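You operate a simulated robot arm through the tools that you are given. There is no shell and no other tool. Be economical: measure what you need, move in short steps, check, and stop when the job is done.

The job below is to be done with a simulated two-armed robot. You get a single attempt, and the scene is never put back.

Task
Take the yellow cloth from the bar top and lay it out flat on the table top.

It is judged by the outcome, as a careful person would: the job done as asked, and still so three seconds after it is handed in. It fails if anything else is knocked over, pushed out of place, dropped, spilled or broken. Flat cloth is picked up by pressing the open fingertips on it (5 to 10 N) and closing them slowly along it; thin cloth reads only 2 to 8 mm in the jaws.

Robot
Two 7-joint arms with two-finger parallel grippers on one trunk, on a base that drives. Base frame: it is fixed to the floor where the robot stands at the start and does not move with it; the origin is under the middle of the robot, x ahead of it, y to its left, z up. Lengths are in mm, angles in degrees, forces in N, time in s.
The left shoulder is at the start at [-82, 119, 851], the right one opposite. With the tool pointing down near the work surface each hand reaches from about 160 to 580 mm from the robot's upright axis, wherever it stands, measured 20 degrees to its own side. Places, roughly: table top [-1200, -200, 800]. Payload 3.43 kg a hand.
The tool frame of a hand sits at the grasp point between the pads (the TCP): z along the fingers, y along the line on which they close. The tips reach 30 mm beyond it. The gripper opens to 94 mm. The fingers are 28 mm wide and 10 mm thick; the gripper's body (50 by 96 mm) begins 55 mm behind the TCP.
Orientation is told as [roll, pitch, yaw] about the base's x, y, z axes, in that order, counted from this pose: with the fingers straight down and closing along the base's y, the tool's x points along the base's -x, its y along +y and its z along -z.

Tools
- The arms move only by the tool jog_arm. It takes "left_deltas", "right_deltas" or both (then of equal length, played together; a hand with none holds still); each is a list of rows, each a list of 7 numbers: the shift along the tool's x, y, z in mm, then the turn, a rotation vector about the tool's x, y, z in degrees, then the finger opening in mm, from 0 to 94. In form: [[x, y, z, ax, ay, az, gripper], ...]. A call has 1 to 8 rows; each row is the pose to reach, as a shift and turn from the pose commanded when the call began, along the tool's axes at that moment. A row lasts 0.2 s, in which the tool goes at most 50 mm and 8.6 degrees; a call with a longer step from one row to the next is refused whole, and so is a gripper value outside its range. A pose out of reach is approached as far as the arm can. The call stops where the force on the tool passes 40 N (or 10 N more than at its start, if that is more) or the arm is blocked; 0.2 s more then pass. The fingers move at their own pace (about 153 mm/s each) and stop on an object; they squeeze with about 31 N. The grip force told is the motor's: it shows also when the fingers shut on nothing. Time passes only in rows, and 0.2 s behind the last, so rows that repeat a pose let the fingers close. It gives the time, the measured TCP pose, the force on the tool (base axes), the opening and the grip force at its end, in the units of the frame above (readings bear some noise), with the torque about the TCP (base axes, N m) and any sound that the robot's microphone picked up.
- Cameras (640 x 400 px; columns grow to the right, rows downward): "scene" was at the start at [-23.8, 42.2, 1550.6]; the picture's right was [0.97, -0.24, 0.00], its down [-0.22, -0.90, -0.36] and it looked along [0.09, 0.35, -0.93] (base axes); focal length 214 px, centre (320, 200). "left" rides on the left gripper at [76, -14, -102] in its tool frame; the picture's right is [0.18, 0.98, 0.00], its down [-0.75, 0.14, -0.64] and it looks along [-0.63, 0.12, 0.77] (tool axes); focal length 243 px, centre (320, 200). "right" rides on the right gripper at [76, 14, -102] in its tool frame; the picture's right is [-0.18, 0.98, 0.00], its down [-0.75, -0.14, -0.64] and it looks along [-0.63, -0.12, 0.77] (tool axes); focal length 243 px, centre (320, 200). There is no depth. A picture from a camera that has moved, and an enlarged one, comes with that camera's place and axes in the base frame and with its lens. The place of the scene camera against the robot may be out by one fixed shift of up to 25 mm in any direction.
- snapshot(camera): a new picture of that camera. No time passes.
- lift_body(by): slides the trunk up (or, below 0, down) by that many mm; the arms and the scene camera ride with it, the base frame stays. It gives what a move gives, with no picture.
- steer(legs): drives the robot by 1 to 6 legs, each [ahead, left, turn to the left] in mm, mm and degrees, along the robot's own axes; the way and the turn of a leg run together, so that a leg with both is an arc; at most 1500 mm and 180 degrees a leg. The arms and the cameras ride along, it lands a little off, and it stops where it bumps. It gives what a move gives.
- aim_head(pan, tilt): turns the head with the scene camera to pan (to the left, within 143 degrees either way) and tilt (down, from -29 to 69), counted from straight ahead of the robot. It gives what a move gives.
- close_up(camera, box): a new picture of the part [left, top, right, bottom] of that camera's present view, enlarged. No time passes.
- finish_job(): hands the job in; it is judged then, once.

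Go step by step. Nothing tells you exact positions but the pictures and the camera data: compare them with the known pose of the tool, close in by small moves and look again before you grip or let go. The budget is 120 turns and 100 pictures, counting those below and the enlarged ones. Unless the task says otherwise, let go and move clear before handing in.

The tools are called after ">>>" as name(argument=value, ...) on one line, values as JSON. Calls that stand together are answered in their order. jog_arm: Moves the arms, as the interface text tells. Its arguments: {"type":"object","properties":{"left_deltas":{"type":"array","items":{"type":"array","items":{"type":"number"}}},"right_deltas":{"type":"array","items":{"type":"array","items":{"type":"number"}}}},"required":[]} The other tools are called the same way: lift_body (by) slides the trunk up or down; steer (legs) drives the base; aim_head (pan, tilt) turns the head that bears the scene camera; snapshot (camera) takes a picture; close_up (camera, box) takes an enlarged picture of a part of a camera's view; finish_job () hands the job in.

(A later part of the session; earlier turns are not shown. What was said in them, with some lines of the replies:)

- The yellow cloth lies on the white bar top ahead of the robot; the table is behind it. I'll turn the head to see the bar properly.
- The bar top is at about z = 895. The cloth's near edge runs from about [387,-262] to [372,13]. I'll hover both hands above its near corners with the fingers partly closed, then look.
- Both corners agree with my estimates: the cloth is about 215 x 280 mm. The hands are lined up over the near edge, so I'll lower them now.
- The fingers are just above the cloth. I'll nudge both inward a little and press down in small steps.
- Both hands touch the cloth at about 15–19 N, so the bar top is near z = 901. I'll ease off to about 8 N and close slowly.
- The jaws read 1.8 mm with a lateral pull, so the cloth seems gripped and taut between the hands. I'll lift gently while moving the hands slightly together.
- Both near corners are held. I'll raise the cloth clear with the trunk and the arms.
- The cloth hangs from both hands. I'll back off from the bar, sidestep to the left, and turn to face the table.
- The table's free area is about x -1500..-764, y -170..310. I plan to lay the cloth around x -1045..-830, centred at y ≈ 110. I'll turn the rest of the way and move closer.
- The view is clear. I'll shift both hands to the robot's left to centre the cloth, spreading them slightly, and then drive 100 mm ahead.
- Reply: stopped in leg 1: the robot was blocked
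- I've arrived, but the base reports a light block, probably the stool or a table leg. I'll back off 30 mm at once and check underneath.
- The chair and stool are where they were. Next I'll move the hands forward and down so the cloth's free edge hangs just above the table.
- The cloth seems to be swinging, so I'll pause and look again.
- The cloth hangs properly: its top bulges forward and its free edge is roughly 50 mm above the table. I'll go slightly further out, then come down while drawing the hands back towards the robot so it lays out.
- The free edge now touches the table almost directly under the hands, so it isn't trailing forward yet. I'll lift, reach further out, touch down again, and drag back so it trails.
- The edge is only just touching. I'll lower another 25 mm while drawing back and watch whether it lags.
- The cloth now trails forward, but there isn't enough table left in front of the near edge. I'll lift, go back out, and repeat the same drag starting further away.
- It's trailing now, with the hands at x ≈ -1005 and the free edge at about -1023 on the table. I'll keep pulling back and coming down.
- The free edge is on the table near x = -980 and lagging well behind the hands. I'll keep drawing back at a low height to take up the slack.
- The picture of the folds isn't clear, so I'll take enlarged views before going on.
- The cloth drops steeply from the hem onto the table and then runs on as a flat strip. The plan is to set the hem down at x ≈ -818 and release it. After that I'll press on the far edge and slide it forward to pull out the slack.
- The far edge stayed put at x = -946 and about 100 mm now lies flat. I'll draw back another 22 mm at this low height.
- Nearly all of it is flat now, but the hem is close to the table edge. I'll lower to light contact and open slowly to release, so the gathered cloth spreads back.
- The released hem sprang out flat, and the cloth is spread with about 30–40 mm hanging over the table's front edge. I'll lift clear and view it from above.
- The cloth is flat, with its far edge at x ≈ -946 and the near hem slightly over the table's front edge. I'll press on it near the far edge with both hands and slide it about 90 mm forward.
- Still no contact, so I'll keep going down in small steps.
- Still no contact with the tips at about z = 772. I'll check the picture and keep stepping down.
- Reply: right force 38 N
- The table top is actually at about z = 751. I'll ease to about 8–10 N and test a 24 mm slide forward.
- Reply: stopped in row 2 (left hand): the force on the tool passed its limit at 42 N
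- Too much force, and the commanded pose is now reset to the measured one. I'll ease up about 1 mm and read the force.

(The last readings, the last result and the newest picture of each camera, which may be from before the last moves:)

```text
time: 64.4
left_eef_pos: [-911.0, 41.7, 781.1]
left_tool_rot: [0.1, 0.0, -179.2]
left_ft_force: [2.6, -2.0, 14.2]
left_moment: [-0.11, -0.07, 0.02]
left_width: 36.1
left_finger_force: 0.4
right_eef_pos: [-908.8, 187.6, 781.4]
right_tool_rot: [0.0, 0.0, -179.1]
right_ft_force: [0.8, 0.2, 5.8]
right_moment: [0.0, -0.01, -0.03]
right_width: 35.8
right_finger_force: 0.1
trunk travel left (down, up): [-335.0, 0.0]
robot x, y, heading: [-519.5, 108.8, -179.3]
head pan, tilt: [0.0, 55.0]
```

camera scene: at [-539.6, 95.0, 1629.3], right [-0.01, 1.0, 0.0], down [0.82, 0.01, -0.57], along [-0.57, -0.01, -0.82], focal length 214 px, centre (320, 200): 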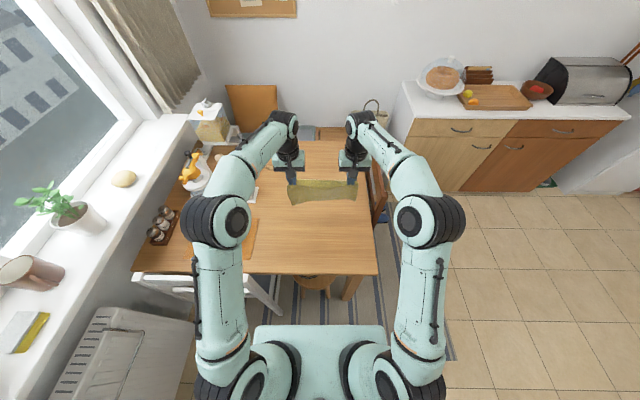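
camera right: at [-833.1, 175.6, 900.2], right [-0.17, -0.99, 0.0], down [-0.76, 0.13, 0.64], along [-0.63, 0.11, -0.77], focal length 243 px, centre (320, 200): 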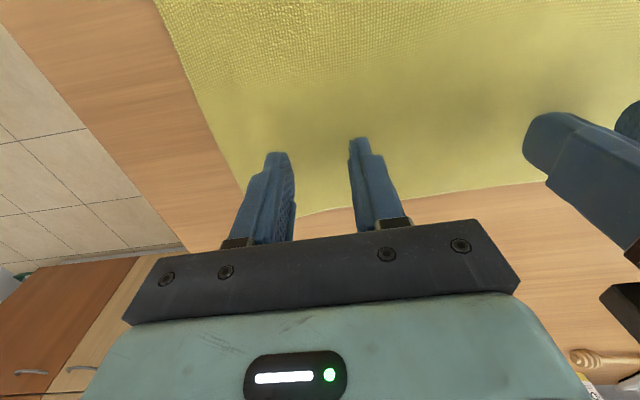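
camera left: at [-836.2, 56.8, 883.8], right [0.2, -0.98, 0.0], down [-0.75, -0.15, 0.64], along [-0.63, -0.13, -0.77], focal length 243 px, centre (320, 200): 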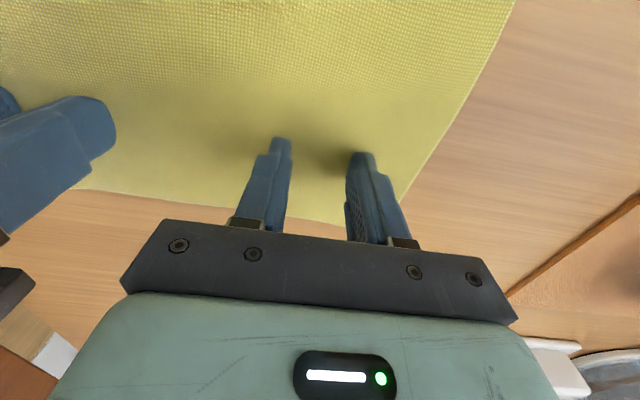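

>>> jog_arm(left_deltas=[[0, 0, -0.8, 0, 0, 0, 36], [-3, 0, -0.8, 0, 0, 0, 36], [-6, 0, -0.8, 0, 0, 0, 36], [-10, 0, -0.8, 0, 0, 0, 36]], right_deltas=[[0, 0, 0, 0, 0, 0, 36], [-3, 0, 0, 0, 0, 0, 36], [-6, 0, 0, 0, 0, 0, 36], [-10, 0, 0, 0, 0, 0, 36]])

>>> snapshot(camera="left")

```text
time: 65.4
left_eef_pos: [-921.6, 40.9, 780.8]
left_tool_rot: [0.0, 0.1, -179.1]
left_ft_force: [1.0, -1.2, 6.7]
left_moment: [-0.03, -0.06, 0.04]
left_width: 36.4
left_finger_force: 0.1
right_eef_pos: [-921.1, 188.4, 781.3]
right_tool_rot: [0.0, 0.1, -179.2]
right_ft_force: [1.4, 0.2, 6.0]
right_moment: [-0.01, -0.04, 0.02]
right_width: 35.9
right_finger_force: 0.0
trunk travel left (down, up): [-335.0, 0.0]
robot x, y, heading: [-516.4, 106.8, -178.8]
head pan, tilt: [0.0, 55.0]
```

```text
38 pictures are left
camera left: at [-846.7, 56.4, 884.1], right [0.2, -0.98, 0.0], down [-0.75, -0.15, 0.64], along [-0.63, -0.13, -0.77], focal length 243 px, centre (320, 200)
```

left: 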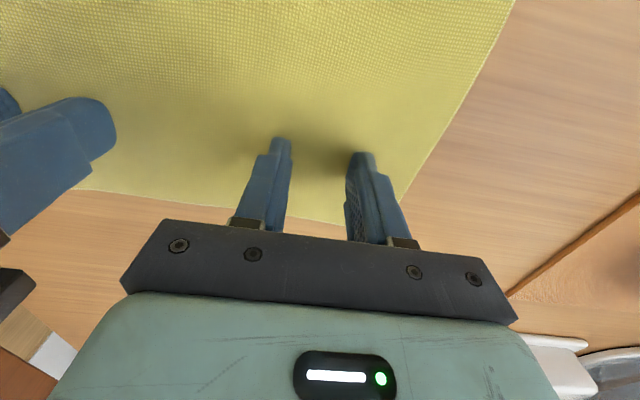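

The cloth edge stays fixed relative to the fingers, so the cloth slides with them at 6–7 N. I'll carry on with the slide.

>>> jog_arm(left_deltas=[[-5, 0, 0, 0, 0, 0, 36], [-10, 0, 0, 0, 0, 0, 36], [-16, 0, 0, 0, 0, 0, 36], [-22, 0, 0, 0, 0, 0, 36], [-28, 0, 0, 0, 0, 0, 36], [-34, 0, 0, 0, 0, 0, 36], [-40, 0, 0, 0, 0, 0, 36]], right_deltas=[[-5, 0, 0, 0, 0, 0, 36], [-10, 0, 0, 0, 0, 0, 36], [-16, 0, 0, 0, 0, 0, 36], [-22, 0, 0, 0, 0, 0, 36], [-28, 0, 0, 0, 0, 0, 36], [-34, 0, 0, 0, 0, 0, 36], [-40, 0, 0, 0, 0, 0, 36]])

>>> close_up(camera="scene", box=[240, 180, 400, 280])

>>> snapshot(camera="right")

```text
time: 67.0
left_eef_pos: [-963.5, 40.1, 780.9]
left_tool_rot: [0.0, 0.0, -179.1]
left_ft_force: [-0.3, -0.4, -0.2]
left_moment: [0.01, 0.01, 0.01]
left_width: 35.9
left_finger_force: 0.1
right_eef_pos: [-961.1, 187.2, 780.5]
right_tool_rot: [0.0, -0.1, -179.2]
right_ft_force: [1.0, 0.4, 6.5]
right_moment: [-0.03, -0.03, 0.04]
right_width: 35.7
right_finger_force: 0.0
trunk travel left (down, up): [-335.0, 0.0]
robot x, y, heading: [-516.6, 108.5, -178.9]
head pan, tilt: [0.0, 55.0]
```

```text
4.00 times, centred on (320, 230) of scene
camera zoom: at [-538.0, 94.9, 1629.3], right [-0.01, 1.0, 0.0], down [0.82, 0.01, -0.57], along [-0.57, -0.01, -0.82], focal length 858 px, centre (320, 80)
```

zoom: 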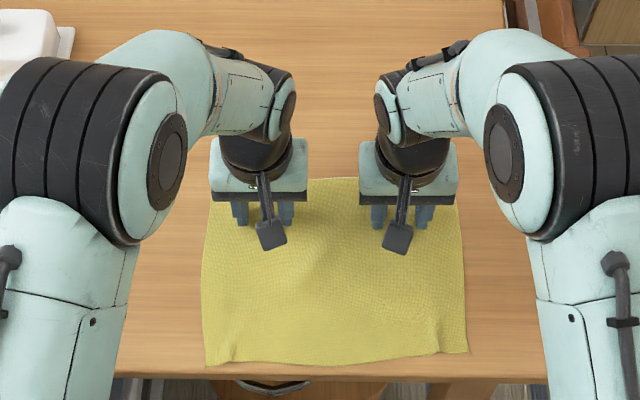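

```text
36 pictures are left
camera right: at [-885.2, 174.6, 884.8], right [-0.17, -0.99, 0.0], down [-0.76, 0.13, 0.64], along [-0.63, 0.11, -0.77], focal length 243 px, centre (320, 200)
```

right: 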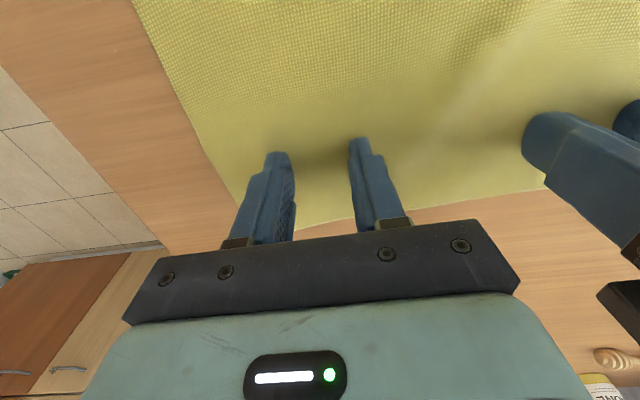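

The hem is now back on the table, and a faint ripple shows because the left hand lost contact. I'll re-press the left and slide about 45 mm more.

>>> jog_arm(left_deltas=[[0, 0, 0.8, 0, 0, 0, 36], [0, 0, 1.5, 0, 0, 0, 36]], right_deltas=[[0, 0, 0, 0, 0, 0, 36], [0, 0, 0, 0, 0, 0, 36]])

```text
time: 67.6
left_eef_pos: [-962.9, 40.5, 782.2]
left_tool_rot: [0.0, 0.1, -179.0]
left_ft_force: [3.2, -1.9, 10.9]
left_moment: [-0.06, -0.05, 0.0]
left_width: 36.0
left_finger_force: 0.1
right_eef_pos: [-960.5, 187.5, 780.9]
right_tool_rot: [0.0, -0.1, -179.0]
right_ft_force: [-0.9, 0.3, 2.9]
right_moment: [-0.01, 0.02, -0.01]
right_width: 36.1
right_finger_force: 0.1
trunk travel left (down, up): [-335.0, 0.0]
robot x, y, heading: [-515.2, 106.7, -179.2]
head pan, tilt: [0.0, 55.0]
```

>>> jog_arm(left_deltas=[[-5, 0, -0.2, 0, 0, 0, 36], [-10, 0, -0.2, 0, 0, 0, 36], [-16, 0, -0.2, 0, 0, 0, 36], [-22, 0, 0, 0, 0, 0, 36]], right_deltas=[[-5, 0, 0.4, 0, 0, 0, 36], [-10, 0, 0.4, 0, 0, 0, 36], [-16, 0, 0.4, 0, 0, 0, 36], [-22, 0, 0.6, 0, 0, 0, 36]])

>>> close_up(camera="scene", box=[240, 180, 400, 280])

```text
time: 68.6
left_eef_pos: [-984.6, 40.0, 781.0]
left_tool_rot: [0.1, 0.0, -179.3]
left_ft_force: [1.4, 0.2, 5.1]
left_moment: [-0.01, -0.05, 0.04]
left_width: 35.9
left_finger_force: 0.0
right_eef_pos: [-983.5, 187.2, 781.2]
right_tool_rot: [0.0, 0.0, -179.2]
right_ft_force: [3.0, 0.5, 10.0]
right_moment: [-0.04, -0.12, 0.03]
right_width: 35.7
right_finger_force: 0.1
trunk travel left (down, up): [-335.0, 0.0]
robot x, y, heading: [-516.9, 106.7, -178.9]
head pan, tilt: [0.0, 55.0]
```

```text
4.00 times, centred on (320, 230) of scene
camera zoom: at [-537.0, 94.9, 1629.4], right [-0.01, 1.0, 0.0], down [0.82, 0.01, -0.57], along [-0.57, -0.01, -0.82], focal length 858 px, centre (320, 80)
```

zoom: 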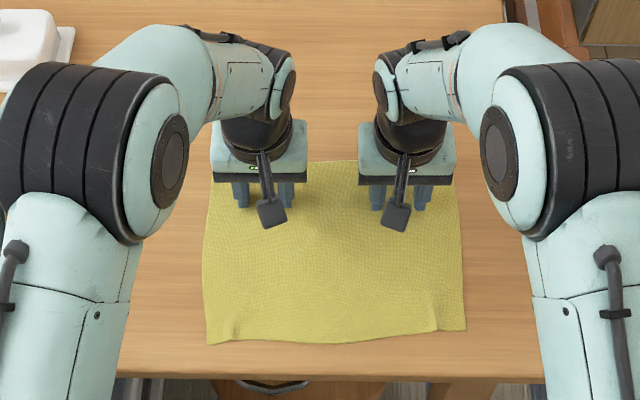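

It slides well and is fully on the table. I'll slide another 20 mm, lift straight up, and inspect.

>>> jog_arm(left_deltas=[[-5, 0, 0.2, 0, 0, 0, 36], [-10, 0, 0.3, 0, 0, 0, 36], [-16, 0, 0.4, 0, 0, 0, 36], [-22, 0, 0.5, 0, 0, 0, 36], [-22, 0, -10, 0, 0, 0, 36], [-22, 0, -40, 0, 0, 0, 36], [-22, 0, -80, 0, 0, 0, 36]], right_deltas=[[-5, 0, -0.2, 0, 0, 0, 36], [-10, 0, -0.2, 0, 0, 0, 36], [-16, 0, 0, 0, 0, 0, 36], [-22, 0, 0, 0, 0, 0, 36], [-22, 0, -10, 0, 0, 0, 36], [-22, 0, -40, 0, 0, 0, 36], [-22, 0, -80, 0, 0, 0, 36]])

>>> close_up(camera="scene", box=[264, 195, 376, 265])

>>> snapshot(camera="right")

>>> snapshot(camera="left")

```text
time: 70.2
left_eef_pos: [-1007.7, 39.7, 859.0]
left_tool_rot: [0.0, 0.1, -179.1]
left_ft_force: [-0.7, 0.5, -0.6]
left_moment: [-0.01, -0.03, -0.01]
left_width: 35.9
left_finger_force: 0.0
right_eef_pos: [-1003.0, 187.5, 859.7]
right_tool_rot: [0.0, 0.1, -179.2]
right_ft_force: [0.3, 0.9, 0.0]
right_moment: [-0.01, 0.01, 0.04]
right_width: 36.1
right_finger_force: 0.1
trunk travel left (down, up): [-335.0, 0.0]
robot x, y, heading: [-520.7, 105.4, -179.2]
head pan, tilt: [0.0, 55.0]
```

```text
5.71 times, centred on (320, 230) of scene
camera zoom: at [-537.8, 95.0, 1629.3], right [-0.01, 1.0, 0.0], down [0.82, 0.01, -0.57], along [-0.57, -0.01, -0.82], focal length 1226 px, centre (320, 29)
```

zoom: 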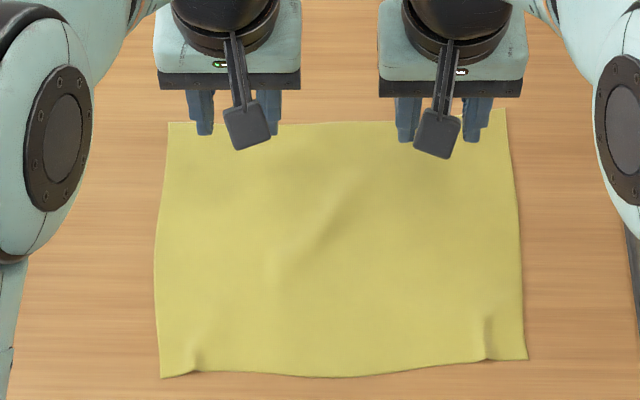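

```text
33 pictures are left
camera right: at [-927.6, 174.0, 963.0], right [-0.17, -0.99, 0.0], down [-0.76, 0.13, 0.64], along [-0.63, 0.11, -0.77], focal length 243 px, centre (320, 200)
```

right: 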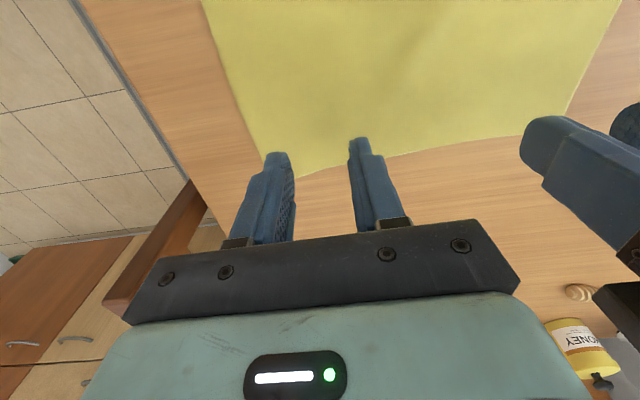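

```text
32 pictures are left
camera left: at [-932.7, 55.0, 962.1], right [0.2, -0.98, 0.0], down [-0.75, -0.15, 0.64], along [-0.63, -0.13, -0.77], focal length 243 px, centre (320, 200)
```

left: 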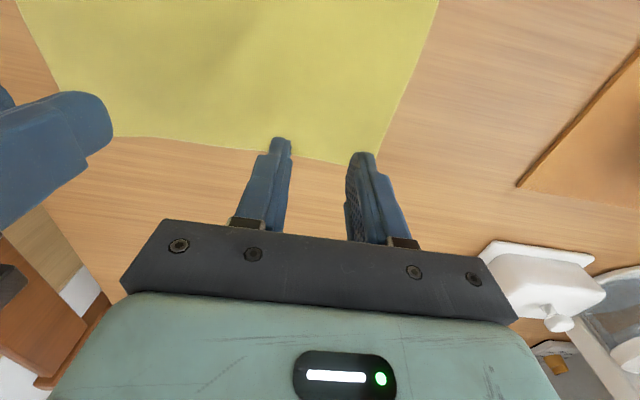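

The cloth is almost flat: only two tiny ridges remain at the old pinch points and there's one faint ripple. I'll do a smoothing pass, pressing closed fingertips on the outer hem corners and drawing them gently outward.

>>> jog_arm(left_deltas=[[35, 12, 0, 0, 0, 0, 20], [75, 25, 0, 0, 0, 0, 0], [115, 38, 0, 0, 0, 0, 0], [150, 49, 10, 0, 0, 0, 0], [150, 49, 40, 0, 0, 0, 0], [150, 49, 65, 0, 0, 0, 0], [150, 49, 72, 0, 0, 0, 0]], right_deltas=[[35, -12, 0, 0, 0, 0, 20], [75, -25, 0, 0, 0, 0, 0], [115, -38, 0, 0, 0, 0, 0], [145, -46, 10, 0, 0, 0, 0], [145, -46, 40, 0, 0, 0, 0], [145, -46, 65, 0, 0, 0, 0], [145, -46, 73, 0, 0, 0, 0]])

>>> snapshot(camera="right")

>>> snapshot(camera="left")

```text
time: 71.8
left_eef_pos: [-857.0, -7.2, 788.4]
left_tool_rot: [0.0, 0.1, -179.0]
left_ft_force: [-0.5, 0.5, -0.4]
left_moment: [0.0, 0.0, 0.02]
left_width: 0.1
left_finger_force: 30.8
right_eef_pos: [-859.6, 236.2, 787.9]
right_tool_rot: [-0.1, 0.0, -179.1]
right_ft_force: [-0.1, 0.0, 0.2]
right_moment: [0.04, -0.02, -0.02]
right_width: 0.2
right_finger_force: 31.4
trunk travel left (down, up): [-335.0, 0.0]
robot x, y, heading: [-518.9, 106.3, -179.1]
head pan, tilt: [0.0, 55.0]
```

```text
31 pictures are left
camera right: at [-783.6, 222.2, 891.4], right [-0.17, -0.99, 0.0], down [-0.76, 0.13, 0.64], along [-0.63, 0.11, -0.77], focal length 243 px, centre (320, 200)
```

right: 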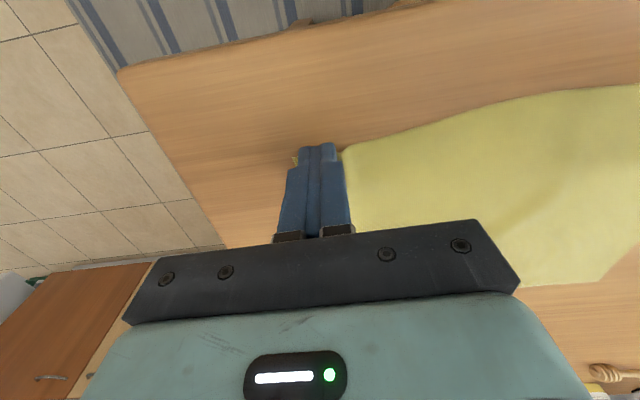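

```text
30 pictures are left
camera left: at [-782.6, 7.9, 891.3], right [0.2, -0.98, 0.0], down [-0.75, -0.15, 0.64], along [-0.63, -0.13, -0.77], focal length 243 px, centre (320, 200)
```

left: 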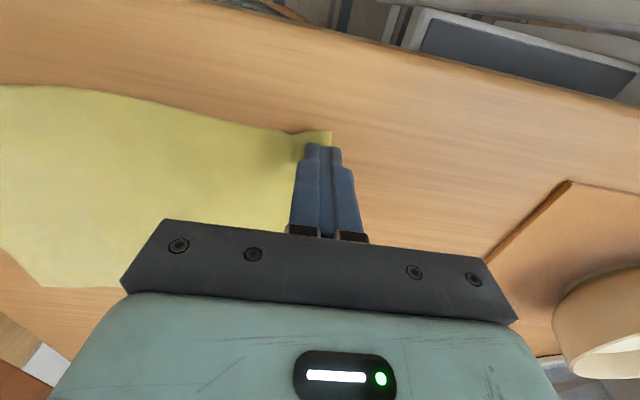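

>>> jog_arm(left_deltas=[[0, -3, 3, 0, 0, 0, 0], [0, -3, 6, 0, 0, 0, 0], [0, -3, 8, 0, 0, 0, 0]], right_deltas=[[-7, 0, 3, 0, 0, 0, 0], [-7, 0, 6, 0, 0, 0, 0], [-7, 0, 8, 0, 0, 0, 0]])

```text
time: 72.6
left_eef_pos: [-857.6, -4.2, 781.2]
left_tool_rot: [-0.1, -0.2, -179.3]
left_ft_force: [-1.1, 0.4, 9.7]
left_moment: [0.0, -0.04, 0.05]
left_width: 0.0
left_finger_force: 30.6
right_eef_pos: [-866.3, 234.1, 781.5]
right_tool_rot: [0.0, -0.1, -179.2]
right_ft_force: [3.0, 0.1, 19.2]
right_moment: [0.01, -0.06, 0.0]
right_width: 0.0
right_finger_force: 30.9
trunk travel left (down, up): [-335.0, 0.0]
robot x, y, heading: [-516.4, 105.8, -179.1]
head pan, tilt: [0.0, 55.0]
```

Both fingertips press on the corners. I'll ease the right, then draw both outward about 12 mm and lift.

>>> jog_arm(left_deltas=[[0, 0, 0, 0, 0, 0, 0], [0, 3, 0, 0, 0, 0, 0], [0, 6, 0, 0, 0, 0, 0], [0, 9, 0, 0, 0, 0, 0], [0, 12, 0, 0, 0, 0, 0], [0, 12, -10, 0, 0, 0, 0], [0, 12, -40, 0, 0, 0, 0], [0, 12, -80, 0, 0, 0, 0]], right_deltas=[[0, 0, -1, 0, 0, 0, 0], [0, -3, -1, 0, 0, 0, 0], [0, -6, -1, 0, 0, 0, 0], [0, -9, -1, 0, 0, 0, 0], [0, -12, -1, 0, 0, 0, 0], [0, -12, -11, 0, 0, 0, 0], [0, -12, -40, 0, 0, 0, 0], [0, -12, -80, 0, 0, 0, 0]])

>>> close_up(camera="scene", box=[264, 195, 376, 265])

>>> snapshot(camera="right")

>>> snapshot(camera="left")

```text
time: 74.4
left_eef_pos: [-856.6, -17.2, 860.9]
left_tool_rot: [0.0, 0.1, -179.3]
left_ft_force: [-0.3, -0.9, -0.6]
left_moment: [0.02, -0.04, 0.0]
left_width: 0.2
left_finger_force: 30.8
right_eef_pos: [-866.6, 245.5, 859.4]
right_tool_rot: [0.0, 0.0, -179.2]
right_ft_force: [-0.8, 1.1, 0.6]
right_moment: [0.02, 0.01, 0.0]
right_width: 0.0
right_finger_force: 31.0
trunk travel left (down, up): [-335.0, 0.0]
robot x, y, heading: [-516.1, 107.3, -179.0]
head pan, tilt: [0.0, 55.0]
```

```text
5.71 times, centred on (320, 230) of scene
camera zoom: at [-537.4, 94.8, 1629.3], right [-0.01, 1.0, 0.0], down [0.82, 0.01, -0.57], along [-0.57, -0.01, -0.82], focal length 1226 px, centre (320, 29)
```

zoom: 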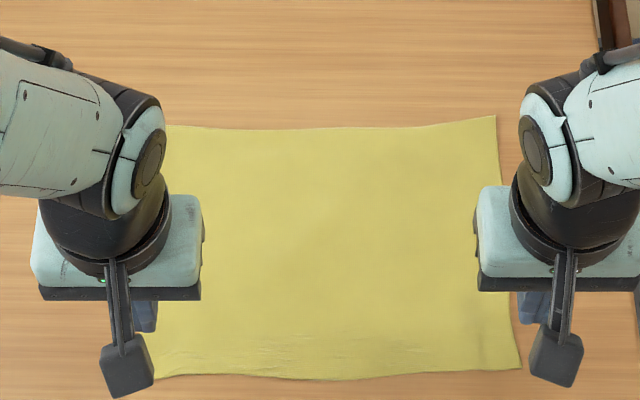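

```text
28 pictures are left
camera right: at [-789.8, 232.3, 963.9], right [-0.17, -0.99, 0.0], down [-0.76, 0.13, 0.64], along [-0.63, 0.11, -0.77], focal length 243 px, centre (320, 200)
```

right: 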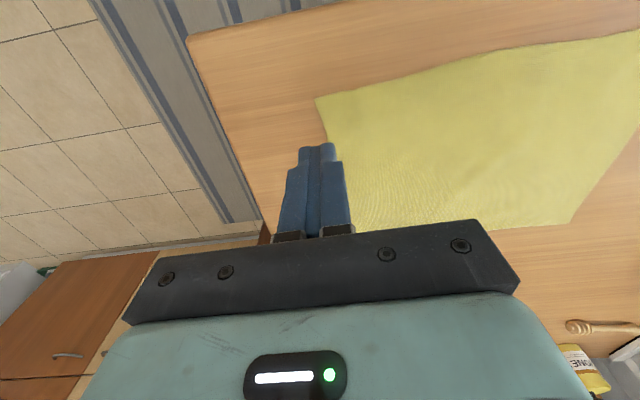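

```text
27 pictures are left
camera left: at [-781.2, -1.6, 962.9], right [0.2, -0.98, 0.0], down [-0.75, -0.15, 0.64], along [-0.63, -0.13, -0.77], focal length 243 px, centre (320, 200)
```

left: 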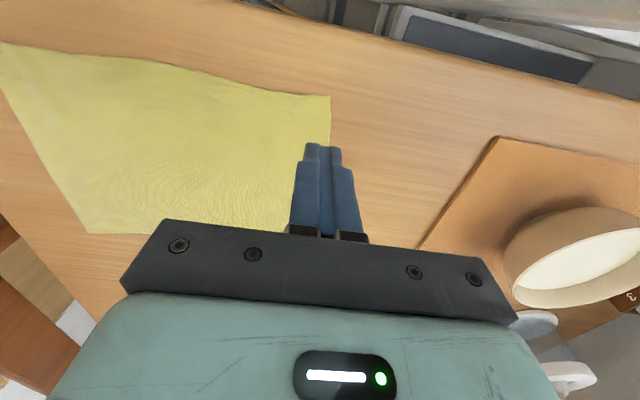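

The ridges are gone and the cloth lies flat and fully on the table. I'll raise the hands, back the robot off, and check the whole scene.

>>> jog_arm(left_deltas=[[0, 0, -40, 0, 0, 0, 0], [0, 0, -85, 0, 0, 0, 0], [0, 0, -130, 0, 0, 0, 0], [0, 0, -170, 0, 0, 0, 0]], right_deltas=[[0, 0, -40, 0, 0, 0, 0], [0, 0, -85, 0, 0, 0, 0], [0, 0, -130, 0, 0, 0, 0], [0, 0, -170, 0, 0, 0, 0]])

>>> steer(legs=[[-220, 0, 0]])

>>> snapshot(camera="scene")

>>> close_up(camera="scene", box=[240, 120, 400, 220])

```text
time: 75.4
left_eef_pos: [-854.3, -16.9, 1029.5]
left_tool_rot: [-0.1, 0.1, -179.3]
left_ft_force: [0.8, 0.1, -0.5]
left_moment: [-0.02, 0.0, 0.01]
left_width: 0.0
left_finger_force: 31.1
right_eef_pos: [-866.1, 248.6, 1030.2]
right_tool_rot: [0.0, -0.1, -179.1]
right_ft_force: [0.1, 0.3, 1.0]
right_moment: [0.01, 0.01, -0.01]
right_width: 0.2
right_finger_force: 30.9
trunk travel left (down, up): [-335.0, 0.0]
robot x, y, heading: [-519.7, 111.4, -179.1]
head pan, tilt: [0.0, 55.0]
```

```text
time: 77.1
left_eef_pos: [-638.5, -13.4, 1030.7]
left_tool_rot: [0.0, 0.0, -179.2]
left_ft_force: [0.4, -0.3, -0.2]
left_moment: [0.01, 0.0, 0.04]
left_width: 0.0
left_finger_force: 30.9
right_eef_pos: [-648.5, 251.4, 1029.4]
right_tool_rot: [0.0, 0.2, -179.2]
right_ft_force: [-0.4, -0.3, 0.0]
right_moment: [-0.03, 0.01, 0.02]
right_width: 0.0
right_finger_force: 30.9
trunk travel left (down, up): [-335.0, 0.0]
robot x, y, heading: [-302.6, 111.0, -179.3]
head pan, tilt: [0.0, 55.0]
```

```text
26 pictures are left
camera scene: at [-320.5, 98.2, 1629.5], right [-0.01, 1.0, 0.0], down [0.82, 0.01, -0.57], along [-0.57, -0.01, -0.82], focal length 214 px, centre (320, 200)
```

scene: 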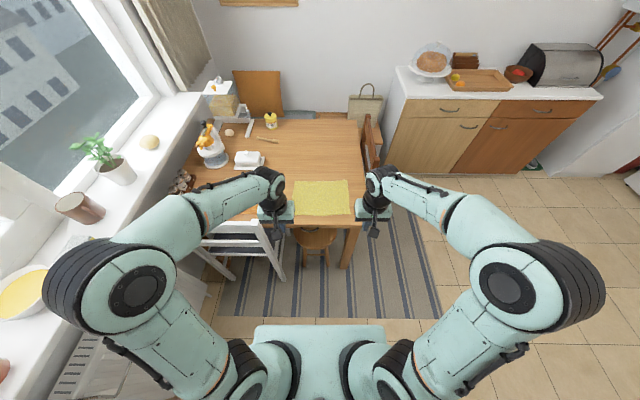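

```text
4.00 times, centred on (320, 170) of scene
camera zoom: at [-320.5, 98.2, 1629.5], right [-0.01, 1.0, 0.0], down [0.82, 0.01, -0.57], along [-0.57, -0.01, -0.82], focal length 858 px, centre (320, 320)
```

zoom: 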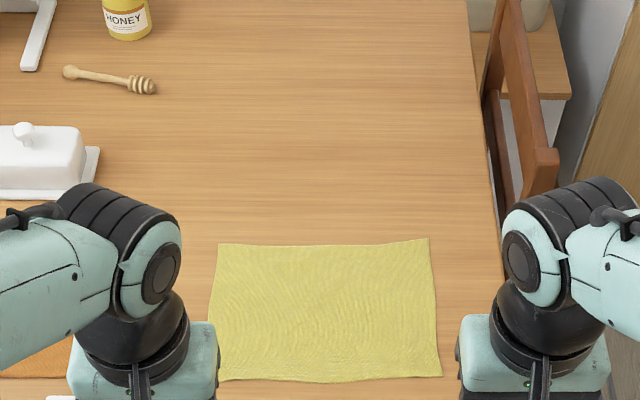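

The cloth lies flat and fully on the table top, everything else appears to be in place, and the hands are clear, so I'm handing in.

>>> finish_job()

```text
The job is handed in.
```

I moved the yellow cloth from the bar top to the table and laid it out flat. The final pictures show it fully on the table top, and nothing looks knocked over or dropped.

While driving up to the table, the base reported being blocked once. I backed off straight away, and the chair and stool looked unmoved afterwards.
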